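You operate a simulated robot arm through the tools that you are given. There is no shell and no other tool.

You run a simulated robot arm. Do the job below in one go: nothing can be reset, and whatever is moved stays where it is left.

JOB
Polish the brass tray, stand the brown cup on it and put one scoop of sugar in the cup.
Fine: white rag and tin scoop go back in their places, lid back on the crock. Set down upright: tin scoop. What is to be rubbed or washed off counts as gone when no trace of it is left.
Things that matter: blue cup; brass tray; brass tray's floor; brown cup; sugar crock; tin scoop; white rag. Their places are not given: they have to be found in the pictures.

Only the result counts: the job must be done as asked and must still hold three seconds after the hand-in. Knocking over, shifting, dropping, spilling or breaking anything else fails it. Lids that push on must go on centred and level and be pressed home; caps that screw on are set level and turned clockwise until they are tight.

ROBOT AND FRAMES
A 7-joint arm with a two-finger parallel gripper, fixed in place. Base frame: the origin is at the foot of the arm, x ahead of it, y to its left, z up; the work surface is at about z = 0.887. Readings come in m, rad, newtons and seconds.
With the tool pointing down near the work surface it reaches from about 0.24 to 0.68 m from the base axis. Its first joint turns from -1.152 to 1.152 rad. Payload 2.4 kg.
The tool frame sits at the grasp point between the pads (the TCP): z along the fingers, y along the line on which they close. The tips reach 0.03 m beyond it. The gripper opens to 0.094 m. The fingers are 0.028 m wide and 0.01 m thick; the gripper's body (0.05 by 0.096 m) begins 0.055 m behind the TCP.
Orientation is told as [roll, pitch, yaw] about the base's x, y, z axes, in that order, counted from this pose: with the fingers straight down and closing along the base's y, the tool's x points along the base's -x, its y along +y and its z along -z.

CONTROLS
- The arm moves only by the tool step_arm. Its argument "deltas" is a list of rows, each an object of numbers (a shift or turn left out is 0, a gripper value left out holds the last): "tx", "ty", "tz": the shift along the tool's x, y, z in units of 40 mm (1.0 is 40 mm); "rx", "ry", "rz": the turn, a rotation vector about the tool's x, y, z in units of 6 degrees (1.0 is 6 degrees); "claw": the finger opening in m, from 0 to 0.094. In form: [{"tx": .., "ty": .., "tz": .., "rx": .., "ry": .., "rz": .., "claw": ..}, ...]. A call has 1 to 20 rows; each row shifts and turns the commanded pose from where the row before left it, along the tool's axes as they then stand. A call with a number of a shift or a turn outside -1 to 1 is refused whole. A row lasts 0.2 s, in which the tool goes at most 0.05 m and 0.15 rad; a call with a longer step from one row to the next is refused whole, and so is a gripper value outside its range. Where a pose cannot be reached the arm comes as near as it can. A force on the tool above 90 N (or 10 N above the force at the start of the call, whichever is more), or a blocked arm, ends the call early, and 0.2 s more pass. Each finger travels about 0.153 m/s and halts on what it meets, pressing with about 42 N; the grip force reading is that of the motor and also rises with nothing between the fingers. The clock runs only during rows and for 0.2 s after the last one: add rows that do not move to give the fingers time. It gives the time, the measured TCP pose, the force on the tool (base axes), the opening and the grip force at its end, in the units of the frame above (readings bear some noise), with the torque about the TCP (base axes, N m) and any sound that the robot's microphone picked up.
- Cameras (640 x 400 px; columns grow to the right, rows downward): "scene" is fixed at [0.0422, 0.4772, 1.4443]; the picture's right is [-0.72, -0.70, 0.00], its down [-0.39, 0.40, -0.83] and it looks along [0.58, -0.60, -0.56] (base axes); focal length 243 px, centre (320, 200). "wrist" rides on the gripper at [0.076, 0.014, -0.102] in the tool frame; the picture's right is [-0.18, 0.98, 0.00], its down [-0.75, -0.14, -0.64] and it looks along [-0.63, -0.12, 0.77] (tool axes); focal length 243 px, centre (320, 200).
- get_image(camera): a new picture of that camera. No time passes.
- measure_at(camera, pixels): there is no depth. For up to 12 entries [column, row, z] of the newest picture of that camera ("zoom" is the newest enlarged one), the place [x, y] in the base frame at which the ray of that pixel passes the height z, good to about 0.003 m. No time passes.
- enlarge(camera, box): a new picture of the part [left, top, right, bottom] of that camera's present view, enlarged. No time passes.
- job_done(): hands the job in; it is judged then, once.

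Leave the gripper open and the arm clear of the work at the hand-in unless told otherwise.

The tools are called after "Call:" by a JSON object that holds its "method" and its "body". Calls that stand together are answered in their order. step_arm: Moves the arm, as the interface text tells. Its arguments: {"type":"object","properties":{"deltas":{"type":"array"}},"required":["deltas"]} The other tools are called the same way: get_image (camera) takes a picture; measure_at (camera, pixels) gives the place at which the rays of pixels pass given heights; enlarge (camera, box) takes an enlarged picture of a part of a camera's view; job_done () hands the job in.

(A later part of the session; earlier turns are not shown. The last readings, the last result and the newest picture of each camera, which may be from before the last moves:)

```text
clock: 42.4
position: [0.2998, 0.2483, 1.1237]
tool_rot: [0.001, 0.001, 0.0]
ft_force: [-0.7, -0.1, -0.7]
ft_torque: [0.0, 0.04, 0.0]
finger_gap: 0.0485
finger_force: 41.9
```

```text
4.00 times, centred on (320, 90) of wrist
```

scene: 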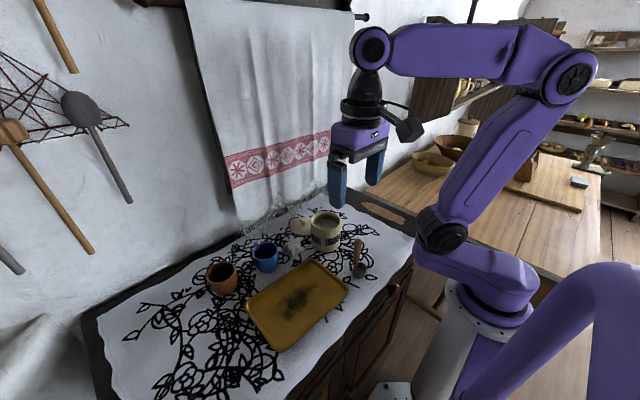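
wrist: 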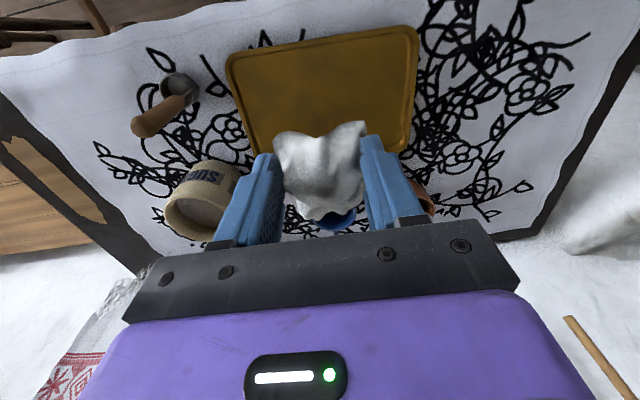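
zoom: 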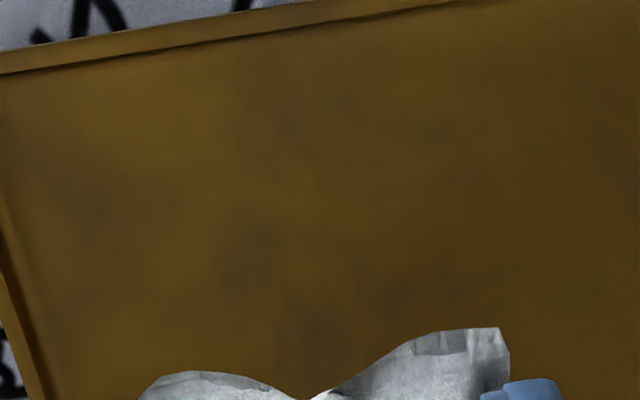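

The mottling is unchanged, so it's just the metal and the stain is gone. I'll take the rag back over its place at (0.473, 0.1405).

Call:
{"method": "step_arm", "body": {"deltas": [{"tx": -0.9, "ty": -0.55}, {"tx": -0.9, "ty": -0.55}, {"tx": -0.9, "ty": -0.55}, {"tx": -0.9, "ty": -0.55}, {"tx": -0.73, "ty": -0.49}, {"tz": 1}, {"tz": 1}, {"tz": 1}, {"tz": 0.9}, {"tz": 0.8}, {}]}}

Call:
{"method": "get_image", "body": {"camera": "wrist"}}

Call:
{"method": "enlarge", "body": {"camera": "scene", "box": [230, 190, 350, 280]}}

```text
clock: 44.8
position: [0.4735, 0.1411, 0.9355]
tool_rot: [0.001, 0.0, -0.001]
ft_force: [0.3, 0.0, 0.5]
ft_torque: [0.0, -0.02, -0.03]
finger_gap: 0.0485
finger_force: 41.3
```

```text
taken
```

wrist: 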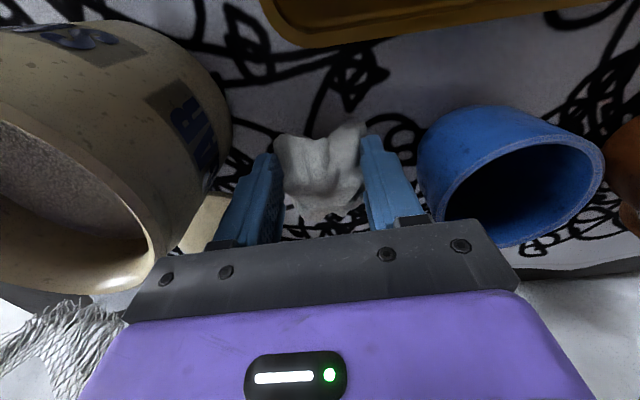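

```text
4.44 times, centred on (290, 235) of scene
```

zoom: 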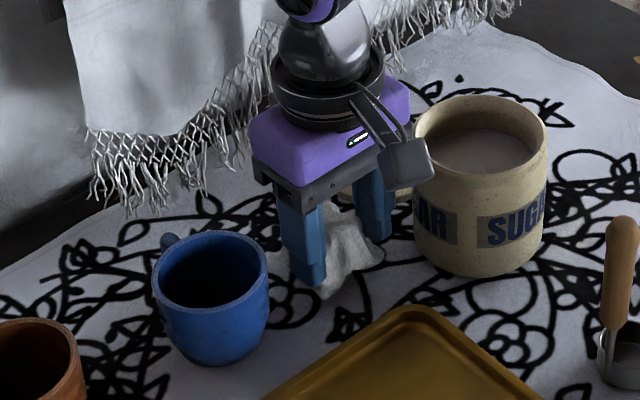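

The rag is just above its place. I'll lower it in small steps until I feel the table.

Call:
{"method": "step_arm", "body": {"deltas": [{"tz": 0.15}, {}]}}

Call:
{"method": "step_arm", "body": {"deltas": [{"tz": 0.05}, {}]}}

Call:
{"method": "step_arm", "body": {"deltas": [{"tz": 0.05}, {}]}}

```text
clock: 45.4
position: [0.4734, 0.1397, 0.9302]
tool_rot: [0.0, 0.0, 0.002]
ft_force: [-0.6, -0.6, 0.0]
ft_torque: [0.03, 0.0, -0.01]
finger_gap: 0.0487
finger_force: 41.9
```

```text
clock: 46.0
position: [0.4721, 0.1405, 0.9279]
tool_rot: [0.001, 0.001, 0.002]
ft_force: [-0.6, 0.6, 0.5]
ft_torque: [-0.01, -0.01, -0.02]
finger_gap: 0.0485
finger_force: 42.2
```

```text
clock: 46.6
position: [0.4739, 0.1412, 0.9279]
tool_rot: [0.0, 0.0, 0.0]
ft_force: [0.9, 0.3, -1.0]
ft_torque: [0.02, 0.0, 0.02]
finger_gap: 0.0484
finger_force: 42.1
```

Call:
{"method": "step_arm", "body": {"deltas": [{"tz": 0.05}, {}]}}

Call:
{"method": "step_arm", "body": {"deltas": [{"tz": 0.04}, {}]}}

Call:
{"method": "step_arm", "body": {"deltas": [{"tz": 0.03}, {}]}}

```text
clock: 47.2
position: [0.4726, 0.1405, 0.9263]
tool_rot: [-0.001, -0.001, 0.0]
ft_force: [-3.6, -1.9, 14.2]
ft_torque: [-0.06, 0.07, -0.01]
finger_gap: 0.0486
finger_force: 41.9
```

```text
clock: 47.8
position: [0.4721, 0.1399, 0.9246]
tool_rot: [0.003, -0.007, 0.0]
ft_force: [-7.9, -4.0, 47.1]
ft_torque: [-0.29, 0.24, -0.03]
finger_gap: 0.0485
finger_force: 42.3
```

```text
clock: 48.4
position: [0.473, 0.1406, 0.9259]
tool_rot: [0.003, -0.01, 0.0]
ft_force: [-7.0, -3.3, 60.9]
ft_torque: [-0.39, 0.43, -0.03]
finger_gap: 0.0484
finger_force: 41.4
```

It is on the table. I'll take the pressure off by about 2.4 mm, open to 0.066 to stay clear of the blue cup, and rise.

Call:
{"method": "step_arm", "body": {"deltas": [{"tz": -0.065}, {"claw": 0.056}, {"claw": 0.066}, {}, {"tz": -0.5}, {"tz": -1}, {"tz": -1}, {"tz": -1}, {}]}}

Call:
{"method": "get_image", "body": {"camera": "wrist"}}

Call:
{"method": "enlarge", "body": {"camera": "scene", "box": [230, 190, 350, 280]}}

```text
clock: 50.4
position: [0.4725, 0.1413, 1.0677]
tool_rot: [-0.001, 0.0, -0.001]
ft_force: [-0.5, 0.2, -0.6]
ft_torque: [0.01, 0.02, 0.01]
finger_gap: 0.0661
finger_force: 0.1
```

```text
taken
```

wrist: 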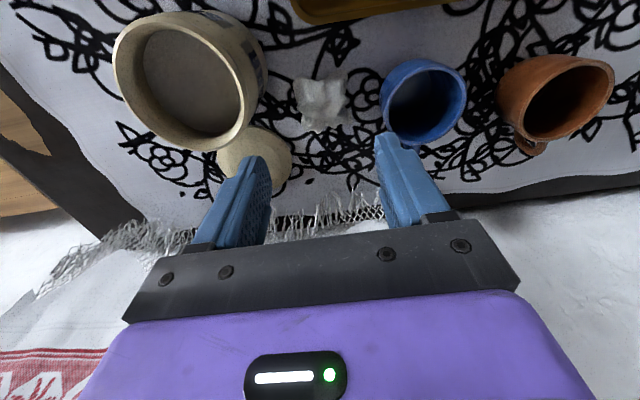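

```text
4.44 times, centred on (290, 235) of scene
```

zoom: 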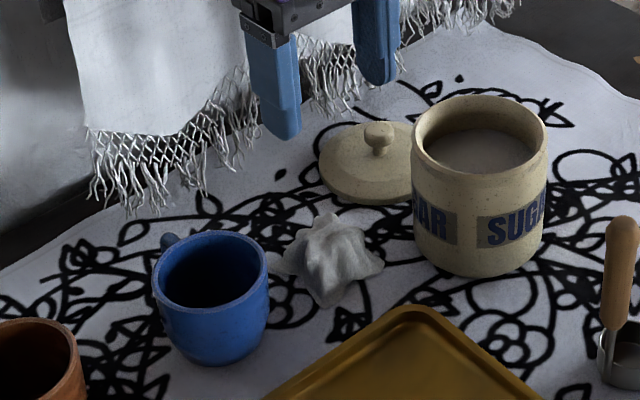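

The rag is back in its place, upright and clear of the cup. Next is the brown cup: I'll move up and over to view it closely.

Call:
{"method": "step_arm", "body": {"deltas": [{"tz": -0.8, "claw": 0.094}, {"ty": 1}, {"ty": 1}, {"ty": 1}, {"ty": 1, "tx": 0.5}, {"ty": 0.75, "tx": 0.5}, {}]}}

Call:
{"method": "get_image", "body": {"camera": "wrist"}}

Call:
{"method": "enlarge", "body": {"camera": "scene", "box": [180, 220, 290, 310]}}

```text
clock: 52.0
position: [0.4323, 0.3309, 1.0966]
tool_rot: [0.0, -0.001, 0.001]
ft_force: [-0.4, -0.6, 0.1]
ft_torque: [0.01, 0.0, 0.01]
finger_gap: 0.094
finger_force: 0.1
```

```text
taken
```

wrist: 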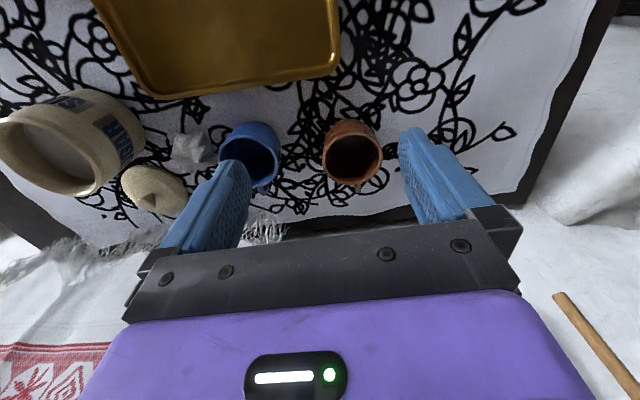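

```text
4.44 times, centred on (235, 265) of scene
```

zoom: 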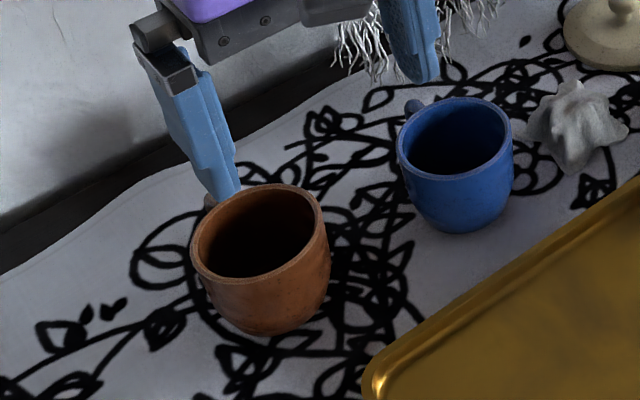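

I'll measure the brown cup's rim and base in both views.

Call:
{"method": "measure_at", "body": {"camera": "zoom", "pixels": [[262, 336, 0.887], [190, 242, 0.955], [330, 236, 0.955], [190, 242, 0.965], [330, 236, 0.965], [262, 228, 0.955], [262, 228, 0.965], [262, 228, 0.975], [255, 274, 0.955], [270, 185, 0.955]]}}

Call:
{"method": "enlarge", "body": {"camera": "wrist", "box": [295, 100, 415, 200]}}

```text
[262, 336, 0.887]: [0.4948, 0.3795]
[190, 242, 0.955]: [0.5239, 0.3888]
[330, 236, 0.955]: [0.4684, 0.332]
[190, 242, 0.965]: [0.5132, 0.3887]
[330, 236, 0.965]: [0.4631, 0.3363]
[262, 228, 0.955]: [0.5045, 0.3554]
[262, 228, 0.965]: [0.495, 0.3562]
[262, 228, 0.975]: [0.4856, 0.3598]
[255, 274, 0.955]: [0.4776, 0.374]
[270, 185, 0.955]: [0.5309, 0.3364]
```

```text
4.00 times, centred on (355, 150) of wrist
```

zoom: 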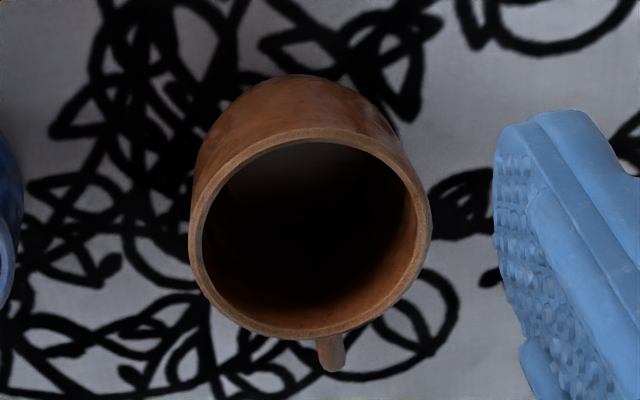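

Call:
{"method": "measure_at", "body": {"camera": "zoom", "pixels": [[190, 235, 0.955], [432, 235, 0.955], [190, 235, 0.965], [432, 235, 0.965], [310, 232, 0.955], [310, 232, 0.965], [310, 232, 0.975], [290, 75, 0.887], [300, 130, 0.955], [318, 338, 0.955], [332, 365, 0.92], [300, 130, 0.965]]}}

```text
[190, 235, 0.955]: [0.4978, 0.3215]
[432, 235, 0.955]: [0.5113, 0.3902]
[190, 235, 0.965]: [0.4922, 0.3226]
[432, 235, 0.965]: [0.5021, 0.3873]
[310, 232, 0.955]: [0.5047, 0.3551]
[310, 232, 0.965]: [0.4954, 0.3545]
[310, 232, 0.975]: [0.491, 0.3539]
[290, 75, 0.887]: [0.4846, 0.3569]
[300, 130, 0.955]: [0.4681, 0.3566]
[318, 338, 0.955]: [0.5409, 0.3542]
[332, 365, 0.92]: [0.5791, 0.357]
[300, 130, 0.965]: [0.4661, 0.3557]
```

Both views agree on the brown cup: rim centre about (0.504, 0.355), rim height about 0.956, diameter about 0.07, and the handle points to +x. I'll move over it and descend partway to check alignment.

Call:
{"method": "step_arm", "body": {"deltas": [{"tx": -0.9, "ty": 0.3}, {"tx": -0.89, "ty": 0.3}, {"tz": 1}, {"tz": 0.9}, {}]}}

Call:
{"method": "get_image", "body": {"camera": "wrist"}}

Call:
{"method": "enlarge", "body": {"camera": "scene", "box": [170, 200, 290, 310]}}

```text
clock: 53.2
position: [0.5052, 0.3538, 1.0214]
tool_rot: [-0.001, 0.001, 0.0]
ft_force: [0.0, 0.9, 0.0]
ft_torque: [0.03, 0.02, -0.02]
finger_gap: 0.0944
finger_force: 0.1
```

```text
taken
```

wrist: 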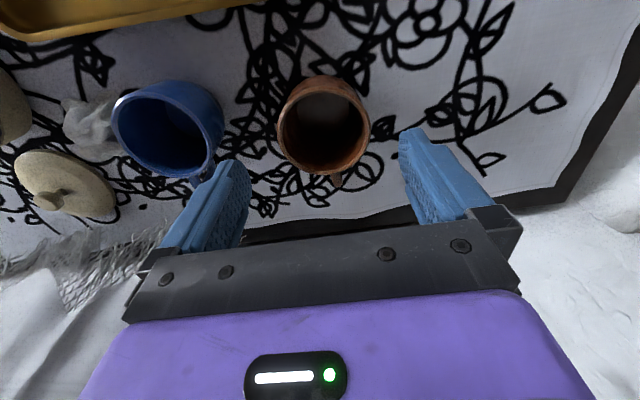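

```text
3.64 times, centred on (230, 255) of scene
```

zoom: 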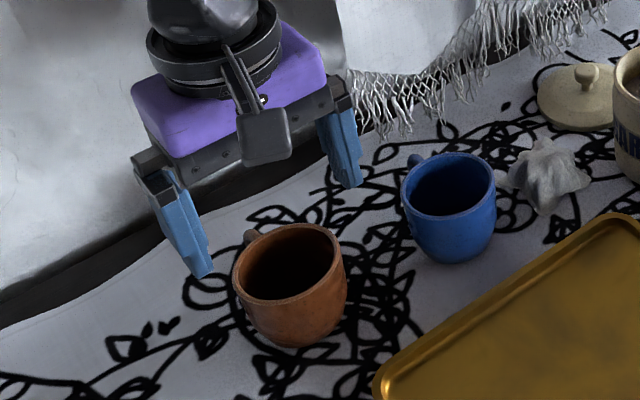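

Call:
{"method": "measure_at", "body": {"camera": "wrist", "pixels": [[325, 125, 0.957], [278, 125, 0.957], [372, 125, 0.957], [322, 77, 0.957], [330, 174, 0.957], [150, 185, 0.887], [113, 125, 0.955], [224, 125, 0.955]]}}

```text
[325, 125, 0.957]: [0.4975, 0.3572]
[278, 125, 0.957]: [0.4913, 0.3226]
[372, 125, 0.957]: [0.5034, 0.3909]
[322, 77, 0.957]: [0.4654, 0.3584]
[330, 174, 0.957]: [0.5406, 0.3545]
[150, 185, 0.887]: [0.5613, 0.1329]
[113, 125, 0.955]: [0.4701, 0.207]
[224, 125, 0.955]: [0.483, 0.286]
```

The cup centre reads (0.502, 0.357). I'll correct by 3 mm, descend to TCP z 0.926, and close gently.

Call:
{"method": "step_arm", "body": {"deltas": [{"tx": 0.07, "ty": 0.08}, {"tz": 1}, {"tz": 1}, {"tz": 0.38}, {}]}}

Call:
{"method": "get_image", "body": {"camera": "wrist"}}

```text
clock: 54.4
position: [0.502, 0.357, 0.924]
tool_rot: [0.001, 0.002, -0.001]
ft_force: [-0.2, 0.4, 0.0]
ft_torque: [0.0, -0.04, 0.0]
finger_gap: 0.094
finger_force: 0.1
```

```text
taken
```

wrist: 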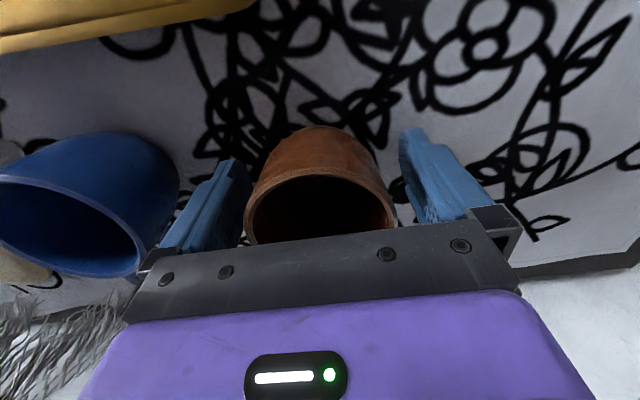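

The cup stands between the open fingers and nothing touches. I'll close on it.

Call:
{"method": "step_arm", "body": {"deltas": [{"claw": 0.075}, {"claw": 0.065}, {"claw": 0.05}, {}, {}]}}

Call:
{"method": "get_image", "body": {"camera": "wrist"}}

```text
clock: 55.6
position: [0.5021, 0.356, 0.925]
tool_rot: [0.0, 0.0, 0.0]
ft_force: [0.6, 0.1, 0.0]
ft_torque: [0.02, -0.02, -0.01]
finger_gap: 0.0721
finger_force: 42.2
```

```text
taken
```

wrist: 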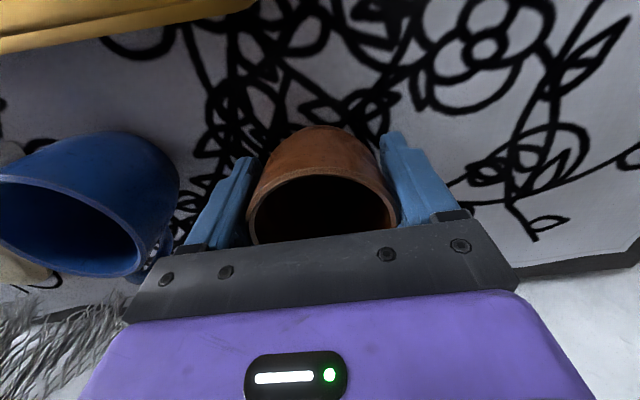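

The cup is gripped at 0.072. I'll lift it, carry it over the tray centre at (0.335, 0.24), and check.

Call:
{"method": "step_arm", "body": {"deltas": [{"tz": -0.4}, {"tz": -0.9}, {"tz": -0.9}, {"tz": -0.6}, {"tx": 0.84, "ty": -0.58}, {"tx": 0.84, "ty": -0.58}, {"tx": 0.84, "ty": -0.58}, {"tx": 0.84, "ty": -0.58}, {"tx": 0.82, "ty": -0.58}, {}]}}

Call:
{"method": "enlarge", "body": {"camera": "scene", "box": [210, 200, 370, 360]}}

```text
clock: 57.8
position: [0.3337, 0.2418, 1.0383]
tool_rot: [0.001, 0.001, 0.001]
ft_force: [-0.4, 0.8, -1.5]
ft_torque: [0.01, 0.01, 0.01]
finger_gap: 0.0719
finger_force: 42.0
```

```text
2.50 times, centred on (290, 280) of scene
```

zoom: 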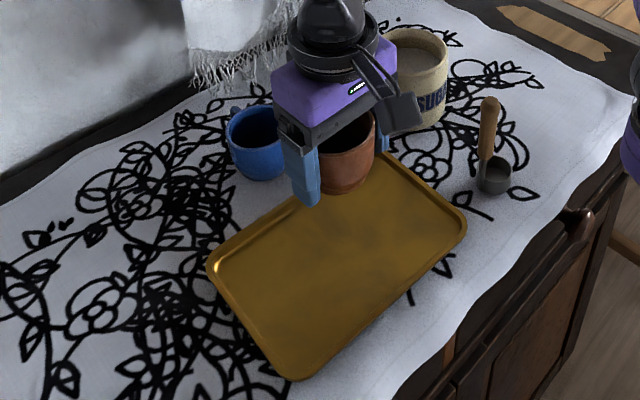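

The cup is held upright over the tray. The cup's base is 38 mm below the TCP, so I expect contact near 0.930. I'll go to 0.937, then use small steps.

Call:
{"method": "step_arm", "body": {"deltas": [{"tz": 0.9}, {"tz": 0.9}, {"tz": 0.6}, {"tz": 0.13}, {}]}}

Call:
{"method": "step_arm", "body": {"deltas": [{"tz": 0.07}, {}]}}

Call:
{"method": "step_arm", "body": {"deltas": [{"tz": 0.05}, {}]}}

Call:
{"method": "step_arm", "body": {"deltas": [{"tz": 0.03}, {}]}}

```text
clock: 59.0
position: [0.334, 0.2416, 0.9363]
tool_rot: [-0.001, 0.0, 0.0]
ft_force: [-0.3, -0.7, -1.8]
ft_torque: [0.03, 0.06, 0.03]
finger_gap: 0.0718
finger_force: 41.7
```

```text
clock: 59.6
position: [0.3344, 0.2423, 0.9341]
tool_rot: [0.001, -0.001, -0.001]
ft_force: [0.3, -0.7, -1.8]
ft_torque: [0.01, 0.02, 0.0]
finger_gap: 0.0721
finger_force: 42.4
```

```text
clock: 60.2
position: [0.3347, 0.2412, 0.9318]
tool_rot: [0.0, 0.001, -0.001]
ft_force: [0.7, -0.7, -1.0]
ft_torque: [-0.01, 0.05, 0.01]
finger_gap: 0.072
finger_force: 42.3
```

```text
clock: 60.8
position: [0.3356, 0.2406, 0.9302]
tool_rot: [0.001, -0.001, -0.002]
ft_force: [0.0, -0.4, -1.1]
ft_torque: [-0.01, 0.03, -0.02]
finger_gap: 0.0721
finger_force: 41.9
```

Call:
{"method": "step_arm", "body": {"deltas": [{"tz": 0.025}, {}]}}

Call:
{"method": "step_arm", "body": {"deltas": [{"tz": 0.025}, {}]}}

```text
clock: 61.4
position: [0.3333, 0.2424, 0.9294]
tool_rot: [0.001, 0.0, 0.0]
ft_force: [0.2, 0.6, -2.0]
ft_torque: [0.01, 0.02, 0.01]
finger_gap: 0.0722
finger_force: 42.3
```

```text
clock: 62.0
position: [0.3347, 0.2415, 0.9287]
tool_rot: [0.003, -0.003, 0.001]
ft_force: [-1.9, -3.6, 14.8]
ft_torque: [0.38, -0.1, 0.05]
finger_gap: 0.0722
finger_force: 42.0
```

The cup now touches the tray (15 N). I'll release by opening fully, rise straight up, and look.

Call:
{"method": "step_arm", "body": {"deltas": [{"tz": -0.01}, {"claw": 0.08}, {"claw": 0.094}, {}, {"tz": -0.5}, {"tz": -1}, {"tz": -1}, {"tz": -1}, {"tz": -1}, {}]}}

Call:
{"method": "enlarge", "body": {"camera": "scene", "box": [210, 200, 370, 360]}}

Call:
{"method": "get_image", "body": {"camera": "wrist"}}

```text
clock: 64.2
position: [0.3345, 0.2405, 1.1102]
tool_rot: [-0.001, 0.0, -0.001]
ft_force: [0.0, 0.9, 0.4]
ft_torque: [0.01, 0.0, -0.01]
finger_gap: 0.0941
finger_force: 0.1
```

```text
2.50 times, centred on (290, 280) of scene
```

zoom: 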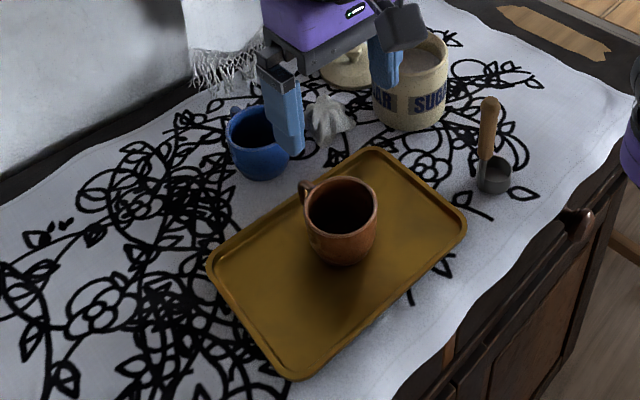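

```text
taken
```

wrist: 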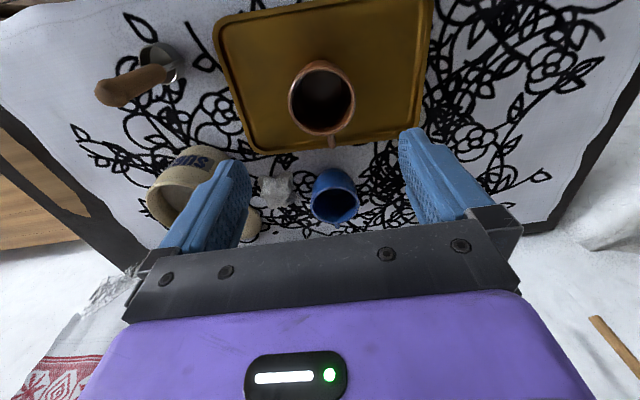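

The brown cup stands upright on the tray. Before touching the scoop, I'll test in free air at z ≈ 1.2 whether the arm can hold the gripper horizontal, pointing to −y. That would let me pour by rolling the wrist. First I'll rise, then turn about tool x.

Call:
{"method": "step_arm", "body": {"deltas": [{"tz": -1}, {"tz": -1}, {"ty": -1}, {"ty": -1}, {"rx": 1}, {"rx": 1}, {"rx": 1}, {"rx": 1}, {"rx": 1}, {"rx": 1}, {"rx": 1}, {"rx": 1}, {}]}}

Call:
{"method": "get_image", "body": {"camera": "scene"}}

```text
clock: 67.0
position: [0.3346, 0.1629, 1.189]
tool_rot: [-0.839, 0.0, 0.001]
ft_force: [0.2, -0.8, -0.3]
ft_torque: [0.01, 0.0, 0.02]
finger_gap: 0.094
finger_force: 0.0
```

```text
taken
```

scene: 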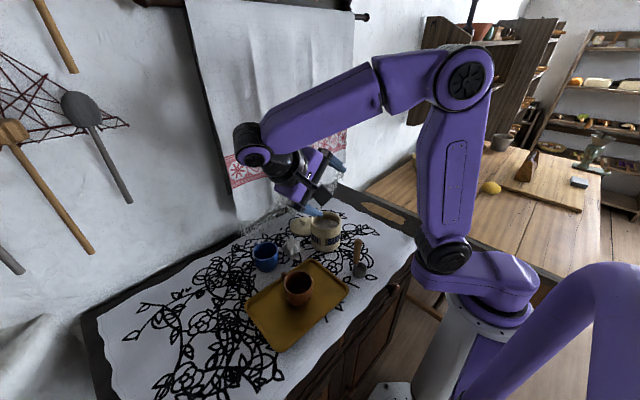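

The arm follows well to −48°. I'll continue to −90° and then start the roll.

Call:
{"method": "step_arm", "body": {"deltas": [{"rx": 1}, {"rx": 1}, {"rx": 1}, {"rx": 1}, {"rx": 1}, {"rx": 1}, {"rx": 1}, {}]}}

Call:
{"method": "step_arm", "body": {"deltas": [{"rz": -1}, {"rz": -1}, {"rz": -1}, {"rz": -1}, {"rz": -1}, {"rz": -1}, {"rz": -1}, {"rz": -1}, {}]}}

Call:
{"method": "get_image", "body": {"camera": "scene"}}

```text
clock: 68.8
position: [0.332, 0.1511, 1.1829]
tool_rot: [-1.567, 0.0, 0.003]
ft_force: [-0.3, -0.7, -0.4]
ft_torque: [0.02, 0.05, -0.01]
finger_gap: 0.0939
finger_force: 0.0
out of reach, approached as far as the arm can: row 7
```

```text
clock: 70.8
position: [0.3327, 0.1513, 1.1809]
tool_rot: [-1.569, 0.838, 0.003]
ft_force: [0.2, 0.1, 0.0]
ft_torque: [0.01, -0.01, -0.02]
finger_gap: 0.0939
finger_force: 0.1
```

```text
taken
```

scene: 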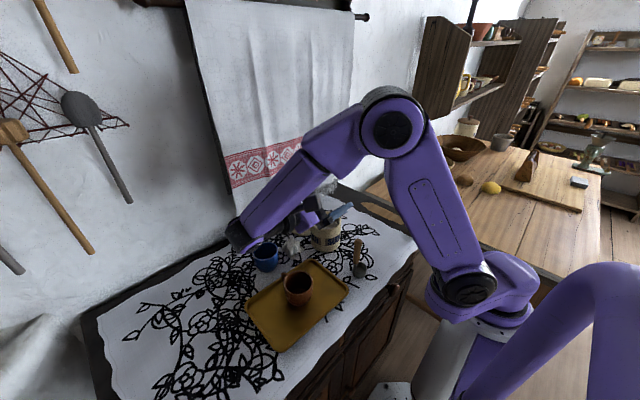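

Pointing to −y sits right at the arm's limit. Pointing to +y, with the wrist on the clear right side, should be easier. I'll undo the turn and test that direction.

Call:
{"method": "step_arm", "body": {"deltas": [{"rz": 1}, {"rz": 1}, {"rz": 1}, {"rz": 1}, {"rz": 1}, {"rz": 1}, {"rz": 1}, {"rz": 1}, {"rx": -1}, {"rx": -1}, {"rx": -1}, {"rx": -1}, {"rx": -1}, {"rx": -1}, {"rx": -1}, {"rx": -1}, {"rx": -1}, {}]}}

Call:
{"method": "step_arm", "body": {"deltas": [{"rx": -1}, {"rx": -1}, {"rx": -1}, {"rx": -1}, {"rx": -1}, {"rx": -1}, {"rx": -1}, {"rx": -1}, {"rx": -1}, {"rx": -1}, {"rx": -1}, {"rx": -1}, {"rx": -1}, {"rx": -1}, {}]}}

Call:
{"method": "get_image", "body": {"camera": "scene"}}

```text
clock: 74.6
position: [0.3318, 0.1503, 1.1826]
tool_rot: [-0.628, 0.0, 0.001]
ft_force: [-0.3, 0.7, 0.7]
ft_torque: [-0.02, 0.0, 0.04]
finger_gap: 0.0939
finger_force: 0.2
```

```text
clock: 77.8
position: [0.3327, 0.1522, 1.1831]
tool_rot: [0.84, 0.0, -0.001]
ft_force: [0.9, -0.2, 0.8]
ft_torque: [-0.02, 0.03, 0.02]
finger_gap: 0.0943
finger_force: 0.1
```

```text
taken
```

scene: 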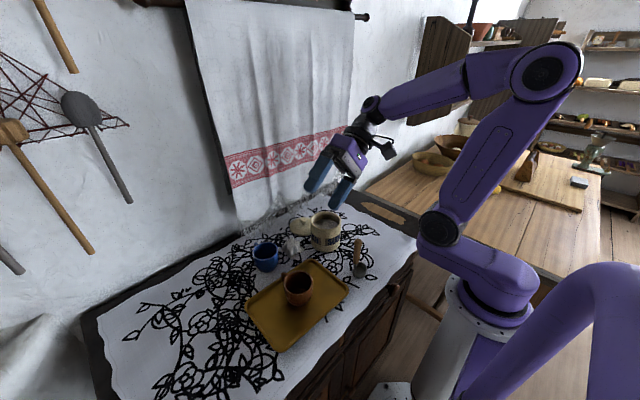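

Works well this way. I'll continue to +90° and then roll toward camera-up.

Call:
{"method": "step_arm", "body": {"deltas": [{"rx": -1}, {"rx": -1}, {"rx": -1}, {"rx": -1}, {"rx": -1}, {"rx": -1}, {"rx": -1}, {}]}}

Call:
{"method": "step_arm", "body": {"deltas": [{"rz": 1}, {"rz": 1}, {"rz": 1}, {"rz": 1}, {"rz": 1}, {"rz": 1}, {"rz": 1}, {"rz": 1}, {"rz": 1}, {"rz": 1}, {"rz": 1}, {"rz": 1}, {"rz": 1}, {"rz": 1}, {"rz": 1}, {}]}}

Call:
{"method": "get_image", "body": {"camera": "scene"}}

```text
clock: 79.6
position: [0.3331, 0.1524, 1.1823]
tool_rot: [1.572, -0.001, 0.0]
ft_force: [-0.3, -0.4, 0.5]
ft_torque: [0.03, 0.02, 0.0]
finger_gap: 0.0943
finger_force: 0.0
```

```text
clock: 83.0
position: [0.3328, 0.1531, 1.1813]
tool_rot: [-1.548, 1.571, -3.119]
ft_force: [0.4, -0.8, 0.1]
ft_torque: [-0.03, -0.01, -0.02]
finger_gap: 0.0943
finger_force: 0.1
```

```text
taken
```

scene: 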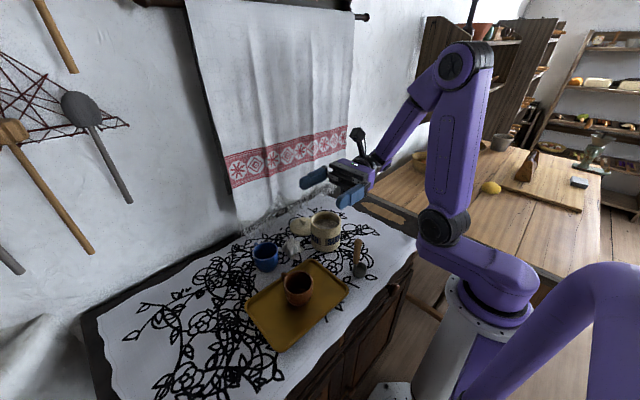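

Horizontal, pointing +y, camera on top, works. Now I'll check that the pour place (TCP about (0.265, 0.256, 1.06)) can be reached in this attitude; tool x is now up, tool y is +x, tool z is +y.

Call:
{"method": "step_arm", "body": {"deltas": [{"ty": -0.6, "tz": 0.7}, {"ty": -0.6, "tz": 0.7}, {"ty": -0.5, "tz": 0.6}, {"tz": 0.57}, {"tx": -1}, {"tx": -1}, {"tx": -1}, {}]}}

Call:
{"method": "get_image", "body": {"camera": "scene"}}

```text
clock: 84.8
position: [0.2648, 0.2539, 1.0613]
tool_rot: [0.95, 1.572, -0.62]
ft_force: [-0.2, -1.0, 0.3]
ft_torque: [0.0, -0.06, -0.02]
finger_gap: 0.0939
finger_force: 0.1
```

```text
taken
```

scene: 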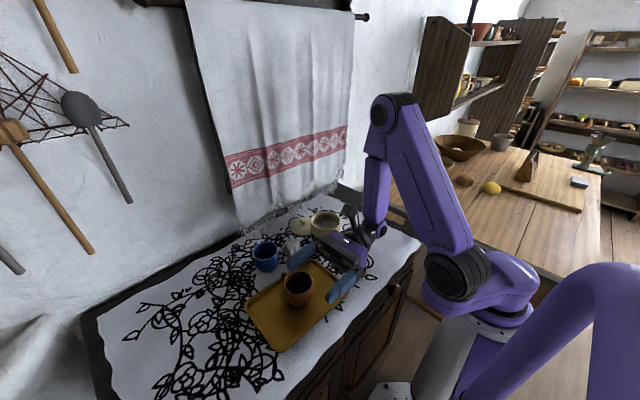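

That can be reached, but the wrist is passing near the scoop. I'll check the scoop.

Call:
{"method": "enlarge", "body": {"camera": "scene", "box": [280, 200, 400, 300]}}

Call:
{"method": "get_image", "body": {"camera": "wrist"}}

```text
4.00 times, centred on (340, 250) of scene
```

zoom: 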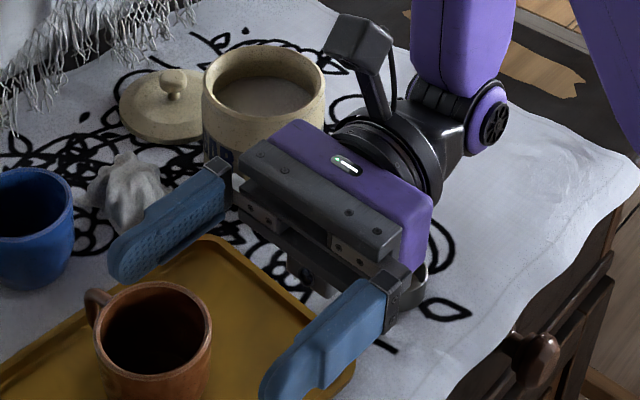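

```text
taken
```

wrist: 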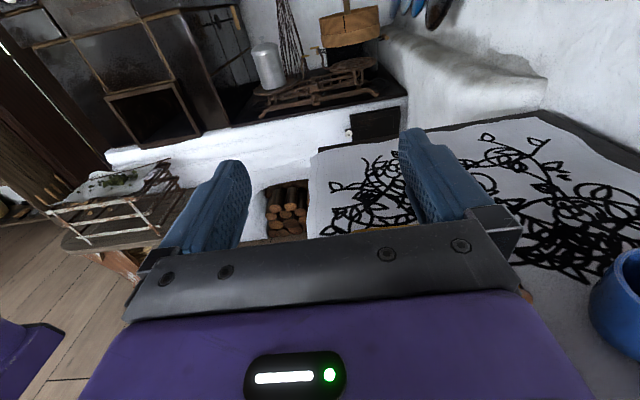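

No force was felt and the scoop's bowl still shows at zoom (418, 280). I'll rise straight up and make sure it still stands.

Call:
{"method": "step_arm", "body": {"deltas": [{"tx": 1}, {"tx": 1}, {"tx": 1}, {}]}}

Call:
{"method": "enlarge", "body": {"camera": "scene", "box": [270, 200, 390, 300]}}

```text
clock: 85.8
position: [0.2653, 0.2555, 1.1824]
tool_rot: [-2.065, 1.568, 2.649]
ft_force: [0.0, -0.3, -0.3]
ft_torque: [0.06, 0.01, 0.04]
finger_gap: 0.0944
finger_force: 0.0
```

```text
4.00 times, centred on (330, 250) of scene
```

zoom: 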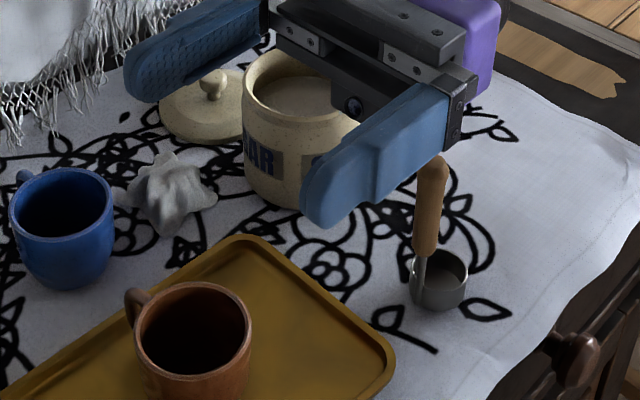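

The scoop is undisturbed. Now I'll move over to the −y side of the scoop at height, then lower to just behind the handle at about (0.287, 0.01, 1.05) and look.

Call:
{"method": "step_arm", "body": {"deltas": [{"tz": -1, "ty": 0.1}, {"tz": -1, "ty": 0.1}, {"tz": -1, "ty": 0.1}, {"tz": -1, "ty": 0.1}, {"tz": -1, "ty": 0.1}, {"tz": -1, "ty": 0.05, "claw": 0.06}, {"tx": -1}, {"tx": -1}, {"tx": -1}, {}]}}

Call:
{"method": "get_image", "body": {"camera": "wrist"}}

Call:
{"method": "get_image", "body": {"camera": "scene"}}

```text
clock: 88.0
position: [0.2867, 0.016, 1.0624]
tool_rot: [0.891, 1.571, -0.678]
ft_force: [0.3, 0.0, 0.7]
ft_torque: [0.01, 0.0, 0.0]
finger_gap: 0.0599
finger_force: 0.1
```

```text
taken
```

wrist: 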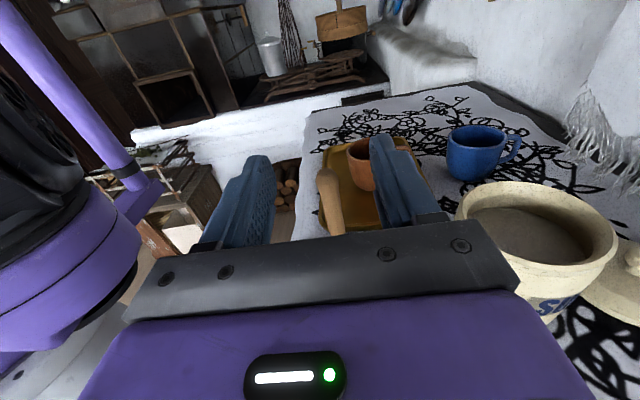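

```text
taken
```

scene: 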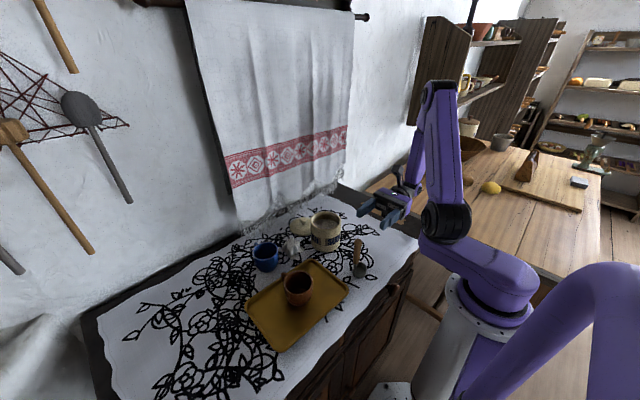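

The handle shows between the fingers at about (328, 190). I'll measure it here, and also the crock's rim edges.

Call:
{"method": "measure_at", "body": {"camera": "wrist", "pixels": [[326, 172, 1.01], [326, 180, 1.0], [330, 200, 0.985], [337, 230, 0.96], [456, 217, 0.98], [618, 242, 0.98], [535, 184, 0.98], [478, 215, 0.96], [600, 250, 0.96], [535, 208, 0.96]]}}

Call:
{"method": "enlarge", "body": {"camera": "wrist", "box": [260, 120, 420, 240]}}

```text
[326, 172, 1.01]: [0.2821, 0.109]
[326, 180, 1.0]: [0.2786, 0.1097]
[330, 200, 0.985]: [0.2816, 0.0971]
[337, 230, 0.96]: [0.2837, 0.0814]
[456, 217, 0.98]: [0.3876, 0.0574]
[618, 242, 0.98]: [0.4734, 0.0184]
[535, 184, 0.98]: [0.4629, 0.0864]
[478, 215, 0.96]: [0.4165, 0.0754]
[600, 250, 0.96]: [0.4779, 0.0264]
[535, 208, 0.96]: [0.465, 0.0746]
```

```text
3.33 times, centred on (340, 180) of wrist
```

zoom: 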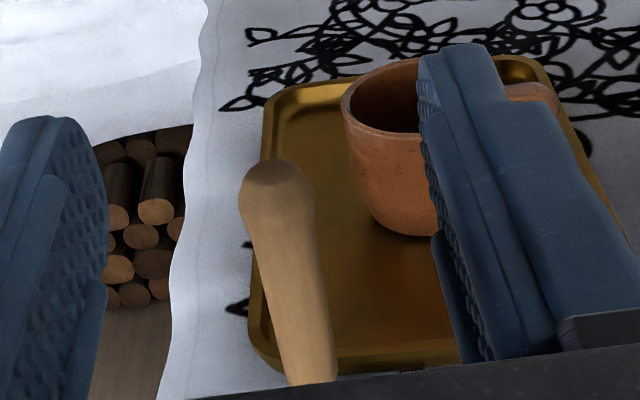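

Call:
{"method": "measure_at", "body": {"camera": "wrist", "pixels": [[327, 174, 1.0], [327, 174, 1.01], [327, 174, 1.02], [327, 174, 1.03], [335, 220, 0.96], [335, 220, 0.97], [335, 220, 0.98]]}}

Call:
{"method": "enlarge", "body": {"camera": "scene", "box": [330, 230, 390, 285]}}

```text
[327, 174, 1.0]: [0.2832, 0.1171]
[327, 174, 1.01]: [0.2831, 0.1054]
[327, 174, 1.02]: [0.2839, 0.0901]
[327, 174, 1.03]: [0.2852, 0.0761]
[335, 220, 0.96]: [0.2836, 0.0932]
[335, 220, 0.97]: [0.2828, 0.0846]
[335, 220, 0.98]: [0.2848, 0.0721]
```

```text
7.27 times, centred on (360, 258) of scene
```

zoom: 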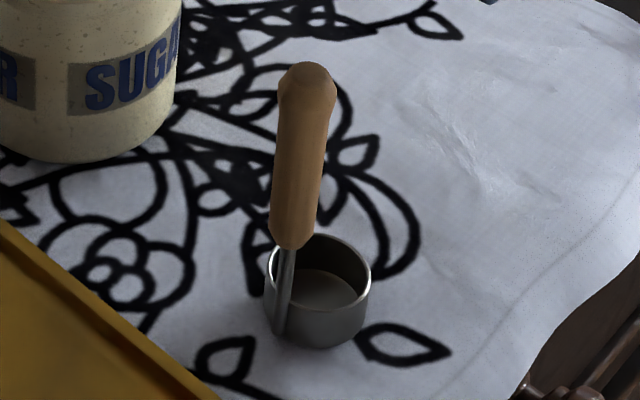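

Call:
{"method": "measure_at", "body": {"camera": "zoom", "pixels": [[309, 75, 1.0], [309, 75, 1.01], [309, 75, 1.02], [309, 75, 1.03], [298, 160, 0.97], [298, 160, 0.98], [298, 160, 0.96], [290, 235, 0.93], [290, 235, 0.94]]}}

```text
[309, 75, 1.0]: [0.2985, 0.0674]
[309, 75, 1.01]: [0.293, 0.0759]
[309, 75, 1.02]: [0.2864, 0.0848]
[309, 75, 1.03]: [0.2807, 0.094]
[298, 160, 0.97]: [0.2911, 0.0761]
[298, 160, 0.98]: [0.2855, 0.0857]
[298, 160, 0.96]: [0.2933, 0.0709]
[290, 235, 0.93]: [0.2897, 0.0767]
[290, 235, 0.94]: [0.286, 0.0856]
```

Both views put the handle's top at about (0.285, 0.087, 1.022), and the handle is vertical. I'll lower to z 1.0, then advance slowly in +y so the handle lies between the pads.

Call:
{"method": "step_arm", "body": {"deltas": [{"tx": -0.8, "ty": -0.04}, {"tx": -0.76}, {"tz": 0.6}, {"tz": 0.6}, {"tz": 0.5}, {}]}}

Call:
{"method": "get_image", "body": {"camera": "wrist"}}

Call:
{"method": "enlarge", "body": {"camera": "scene", "box": [320, 210, 410, 290]}}

```text
clock: 89.4
position: [0.2855, 0.0828, 0.9991]
tool_rot: [-1.887, 1.571, 2.824]
ft_force: [-0.1, -1.0, -0.1]
ft_torque: [0.03, 0.0, 0.03]
finger_gap: 0.06
finger_force: 0.2
```

```text
taken
```

wrist: 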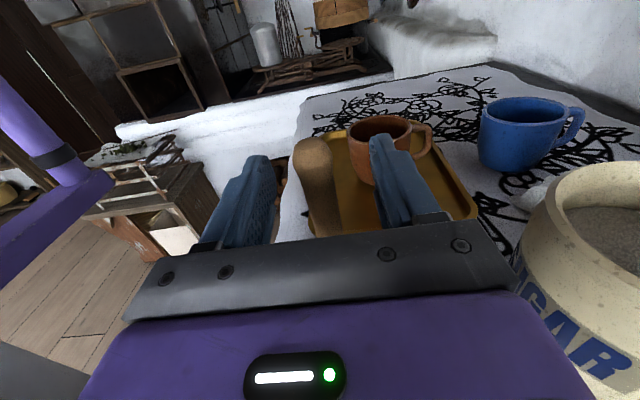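

```text
5.00 times, centred on (365, 250) of scene
```

zoom: 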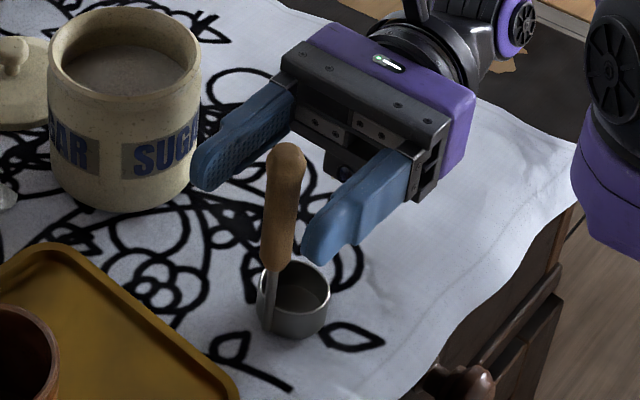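

The handle is centred between the pads. I'll advance 4 mm more and close on it.

Call:
{"method": "step_arm", "body": {"deltas": [{"tz": 0.1}, {"claw": 0.04}, {"claw": 0.028}, {"claw": 0.018}, {"claw": 0.01}, {"claw": 0.0}, {}, {}]}}

Call:
{"method": "enlarge", "body": {"camera": "scene", "box": [320, 210, 410, 290]}}

Call:
{"method": "get_image", "body": {"camera": "wrist"}}

```text
clock: 91.2
position: [0.2862, 0.0866, 1.0003]
tool_rot: [-0.014, 1.573, -1.585]
ft_force: [-0.8, 0.4, 0.1]
ft_torque: [0.0, 0.0, 0.0]
finger_gap: 0.0207
finger_force: 41.7
```

```text
5.00 times, centred on (365, 250) of scene
```

zoom: 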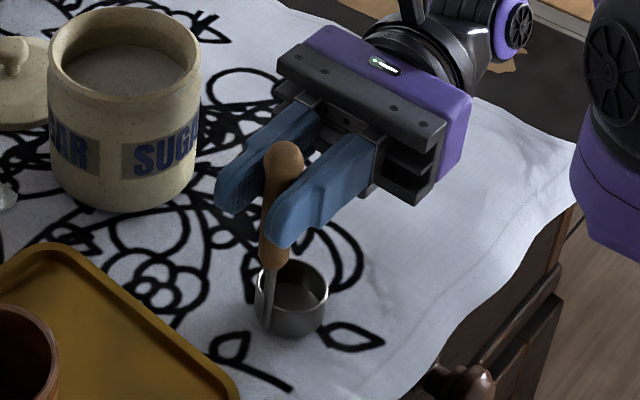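

```text
taken
```

wrist: 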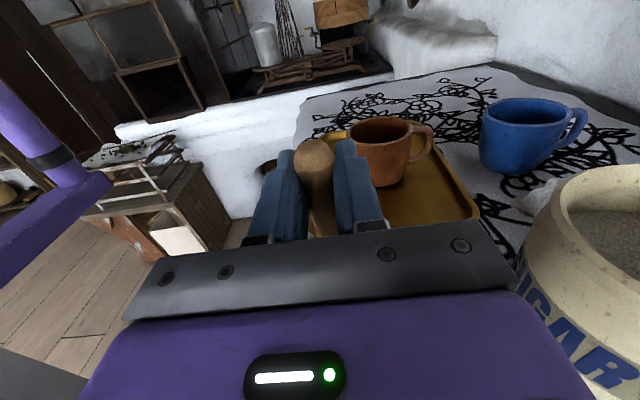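

The handle is gripped (0.0207); the set-down pose is TCP (0.286, 0.0866, 1.000). I'll lift straight up and inspect the scoop.

Call:
{"method": "step_arm", "body": {"deltas": [{"tx": 0.3}, {"tx": 0.9}, {"tx": 1}, {"tx": 1}, {"tx": 0.8}, {}]}}

Call:
{"method": "enlarge", "body": {"camera": "scene", "box": [310, 170, 400, 250]}}

```text
clock: 92.6
position: [0.2846, 0.0864, 1.16]
tool_rot: [-2.054, 1.569, 2.656]
ft_force: [0.4, -0.2, -0.2]
ft_torque: [0.0, 0.02, -0.02]
finger_gap: 0.0209
finger_force: 42.1
```

```text
5.00 times, centred on (355, 210) of scene
```

zoom: 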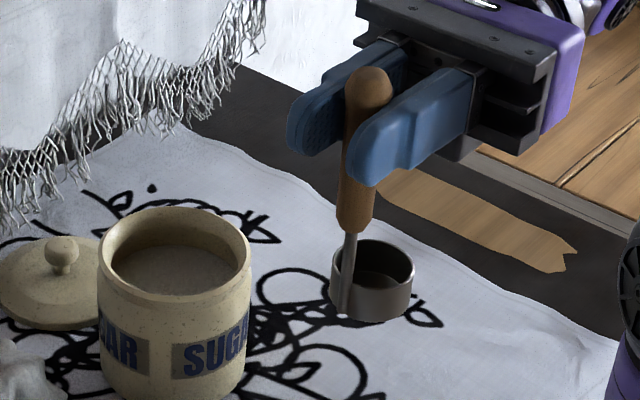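

Scoop held upright and off the table. I'll measure bowl and crock geometry in this zoom.

Call:
{"method": "measure_at", "body": {"camera": "zoom", "pixels": [[373, 265, 1.07], [373, 265, 1.075], [373, 265, 1.08], [332, 272, 1.075], [414, 268, 1.075], [372, 322, 1.047], [350, 235, 1.09], [99, 257, 0.98], [250, 257, 0.98], [175, 250, 0.98], [175, 210, 0.98], [175, 397, 0.887]]}}

```text
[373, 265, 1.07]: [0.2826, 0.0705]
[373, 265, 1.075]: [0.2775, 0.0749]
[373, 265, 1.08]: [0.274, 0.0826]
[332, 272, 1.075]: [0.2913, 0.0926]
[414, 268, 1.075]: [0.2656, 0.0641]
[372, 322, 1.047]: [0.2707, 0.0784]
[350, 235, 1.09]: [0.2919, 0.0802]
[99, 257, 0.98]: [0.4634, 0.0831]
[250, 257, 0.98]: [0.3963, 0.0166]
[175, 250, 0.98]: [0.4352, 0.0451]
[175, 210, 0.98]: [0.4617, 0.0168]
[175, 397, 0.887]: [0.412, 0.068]
```

The bowl's rim is about 86 mm and its bottom about 113 mm below the TCP, offset about (−0.004, −0.019). The sugar surface is near z 0.95. I'll carry the scoop high over the crock to TCP (0.465, 0.067), then tilt it 24° with the mouth toward +x, and check.

Call:
{"method": "step_arm", "body": {"deltas": [{"ty": 0.9, "tz": -0.12}, {"ty": 0.9, "tz": -0.12}, {"ty": 0.9, "tz": -0.12}, {"ty": 0.9, "tz": -0.12}, {"ty": 0.9}, {"rz": 1}, {"rz": 1}, {"rz": 1}, {"rz": 1}, {}]}}

Call:
{"method": "enlarge", "body": {"camera": "scene", "box": [270, 160, 380, 260]}}

Call:
{"method": "get_image", "body": {"camera": "wrist"}}

```text
clock: 94.8
position: [0.4661, 0.067, 1.1609]
tool_rot: [-1.571, 1.152, 3.141]
ft_force: [0.2, 0.3, -1.2]
ft_torque: [0.02, -0.02, -0.04]
finger_gap: 0.0208
finger_force: 42.2
```

```text
4.00 times, centred on (325, 210) of scene
```

zoom: 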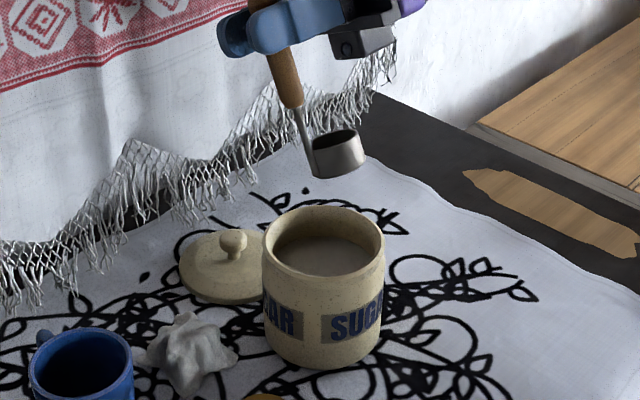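

```text
taken
```

wrist: 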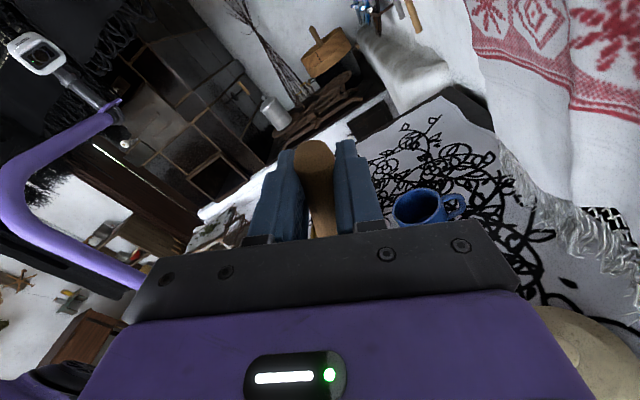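

Call:
{"method": "enlarge", "body": {"camera": "scene", "box": [270, 160, 380, 260]}}

Call:
{"method": "measure_at", "body": {"camera": "zoom", "pixels": [[338, 155, 1.0707], [338, 140, 1.08], [264, 250, 0.98], [384, 250, 0.98], [323, 243, 0.98], [323, 207, 0.98], [325, 237, 0.95], [270, 285, 0.95], [325, 370, 0.887]]}}

```text
4.00 times, centred on (325, 210) of scene
```

zoom: 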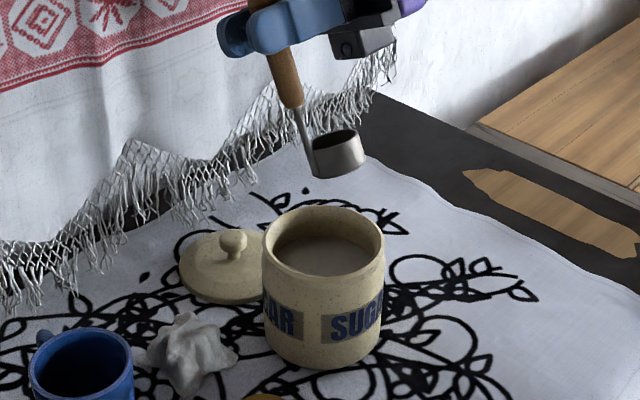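

```text
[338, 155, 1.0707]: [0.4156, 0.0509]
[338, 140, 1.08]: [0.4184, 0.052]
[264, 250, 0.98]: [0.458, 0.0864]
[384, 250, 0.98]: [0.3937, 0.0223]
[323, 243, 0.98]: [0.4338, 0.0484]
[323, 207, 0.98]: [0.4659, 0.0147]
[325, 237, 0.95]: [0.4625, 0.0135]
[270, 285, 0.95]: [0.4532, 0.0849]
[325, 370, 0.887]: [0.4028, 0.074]
```

The bowl is at about (0.416, 0.051), inside the opening; crock centre (0.431, 0.050), sugar level about 0.957. I'll lower straight down in the tilted frame, first partway to the rim, and look.

Call:
{"method": "step_arm", "body": {"deltas": [{"tx": -0.624, "ty": 0.278}, {"tx": -0.624, "ty": 0.278}, {"tx": -0.624, "ty": 0.278}, {}]}}

Call:
{"method": "enlarge", "body": {"camera": "scene", "box": [270, 160, 380, 260]}}

```text
clock: 95.8
position: [0.4667, 0.0673, 1.0766]
tool_rot: [-1.569, 1.153, -3.14]
ft_force: [-0.4, -0.1, -0.7]
ft_torque: [0.03, -0.03, -0.03]
finger_gap: 0.0207
finger_force: 41.7
```

```text
4.00 times, centred on (325, 210) of scene
```

zoom: 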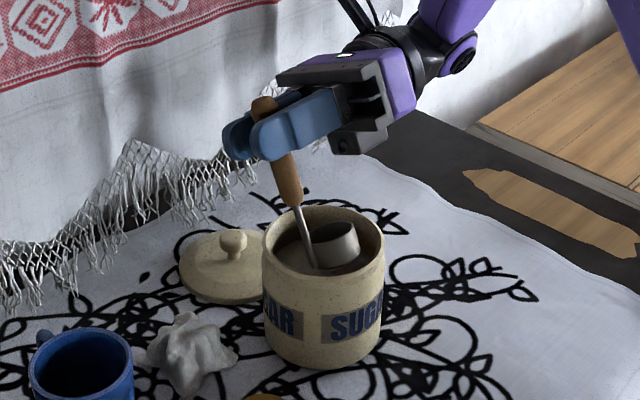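

The bowl enters the opening cleanly. I'll lower it the remaining ~52 mm into the sugar, watching the force.

Call:
{"method": "step_arm", "body": {"deltas": [{"tx": -0.4, "ty": 0.178}, {"tx": -0.4, "ty": 0.178}, {}]}}

Call:
{"method": "step_arm", "body": {"deltas": [{"tx": -0.2, "ty": 0.089}, {"tx": -0.188, "ty": 0.083}, {}]}}

Call:
{"method": "enlarge", "body": {"camera": "scene", "box": [270, 160, 380, 260]}}

```text
clock: 96.6
position: [0.4659, 0.0687, 1.0426]
tool_rot: [-1.571, 1.15, -3.142]
ft_force: [-0.7, -0.1, -0.9]
ft_torque: [-0.01, -0.03, 0.05]
finger_gap: 0.0207
finger_force: 42.2
```

```text
clock: 97.4
position: [0.4662, 0.0672, 1.0257]
tool_rot: [-1.576, 1.157, 3.134]
ft_force: [3.2, -9.4, 22.9]
ft_torque: [-1.82, 0.1, 0.32]
finger_gap: 0.0209
finger_force: 42.3
```

```text
4.00 times, centred on (325, 210) of scene
```

zoom: 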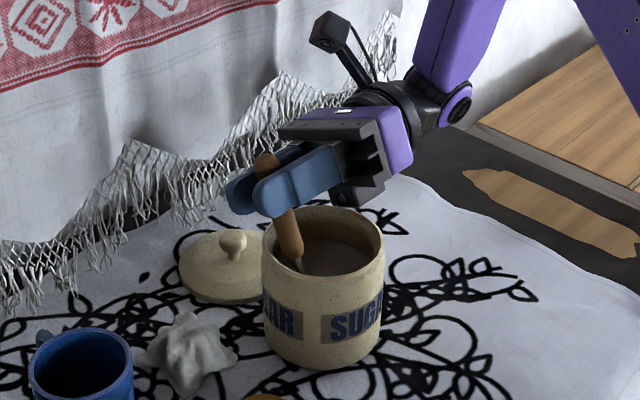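

I read 23 N upward, and the torque fits the gripper's underside touching the crock's near rim. The bowl is already under the sugar (centre about 0.936), so I'll rise about 5 mm and re-read.

Call:
{"method": "step_arm", "body": {"deltas": [{"tx": 0.115, "ty": -0.051}, {}]}}

Call:
{"method": "enlarge", "body": {"camera": "scene", "box": [290, 180, 370, 250]}}

```text
clock: 98.0
position: [0.4632, 0.0683, 1.0296]
tool_rot: [-1.569, 1.152, -3.139]
ft_force: [0.1, 0.2, -1.3]
ft_torque: [-0.01, -0.01, 0.03]
finger_gap: 0.0208
finger_force: 41.8
```

```text
5.71 times, centred on (330, 215) of scene
```

zoom: 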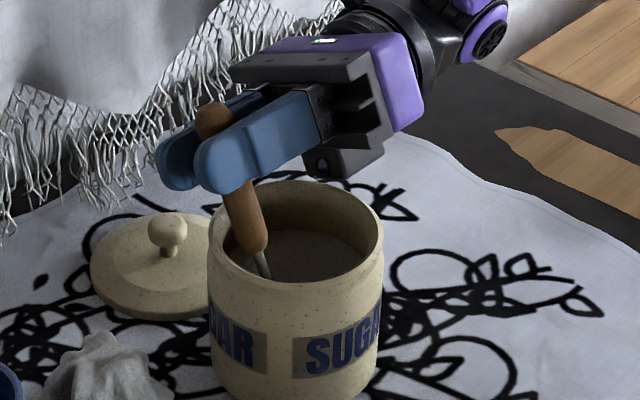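

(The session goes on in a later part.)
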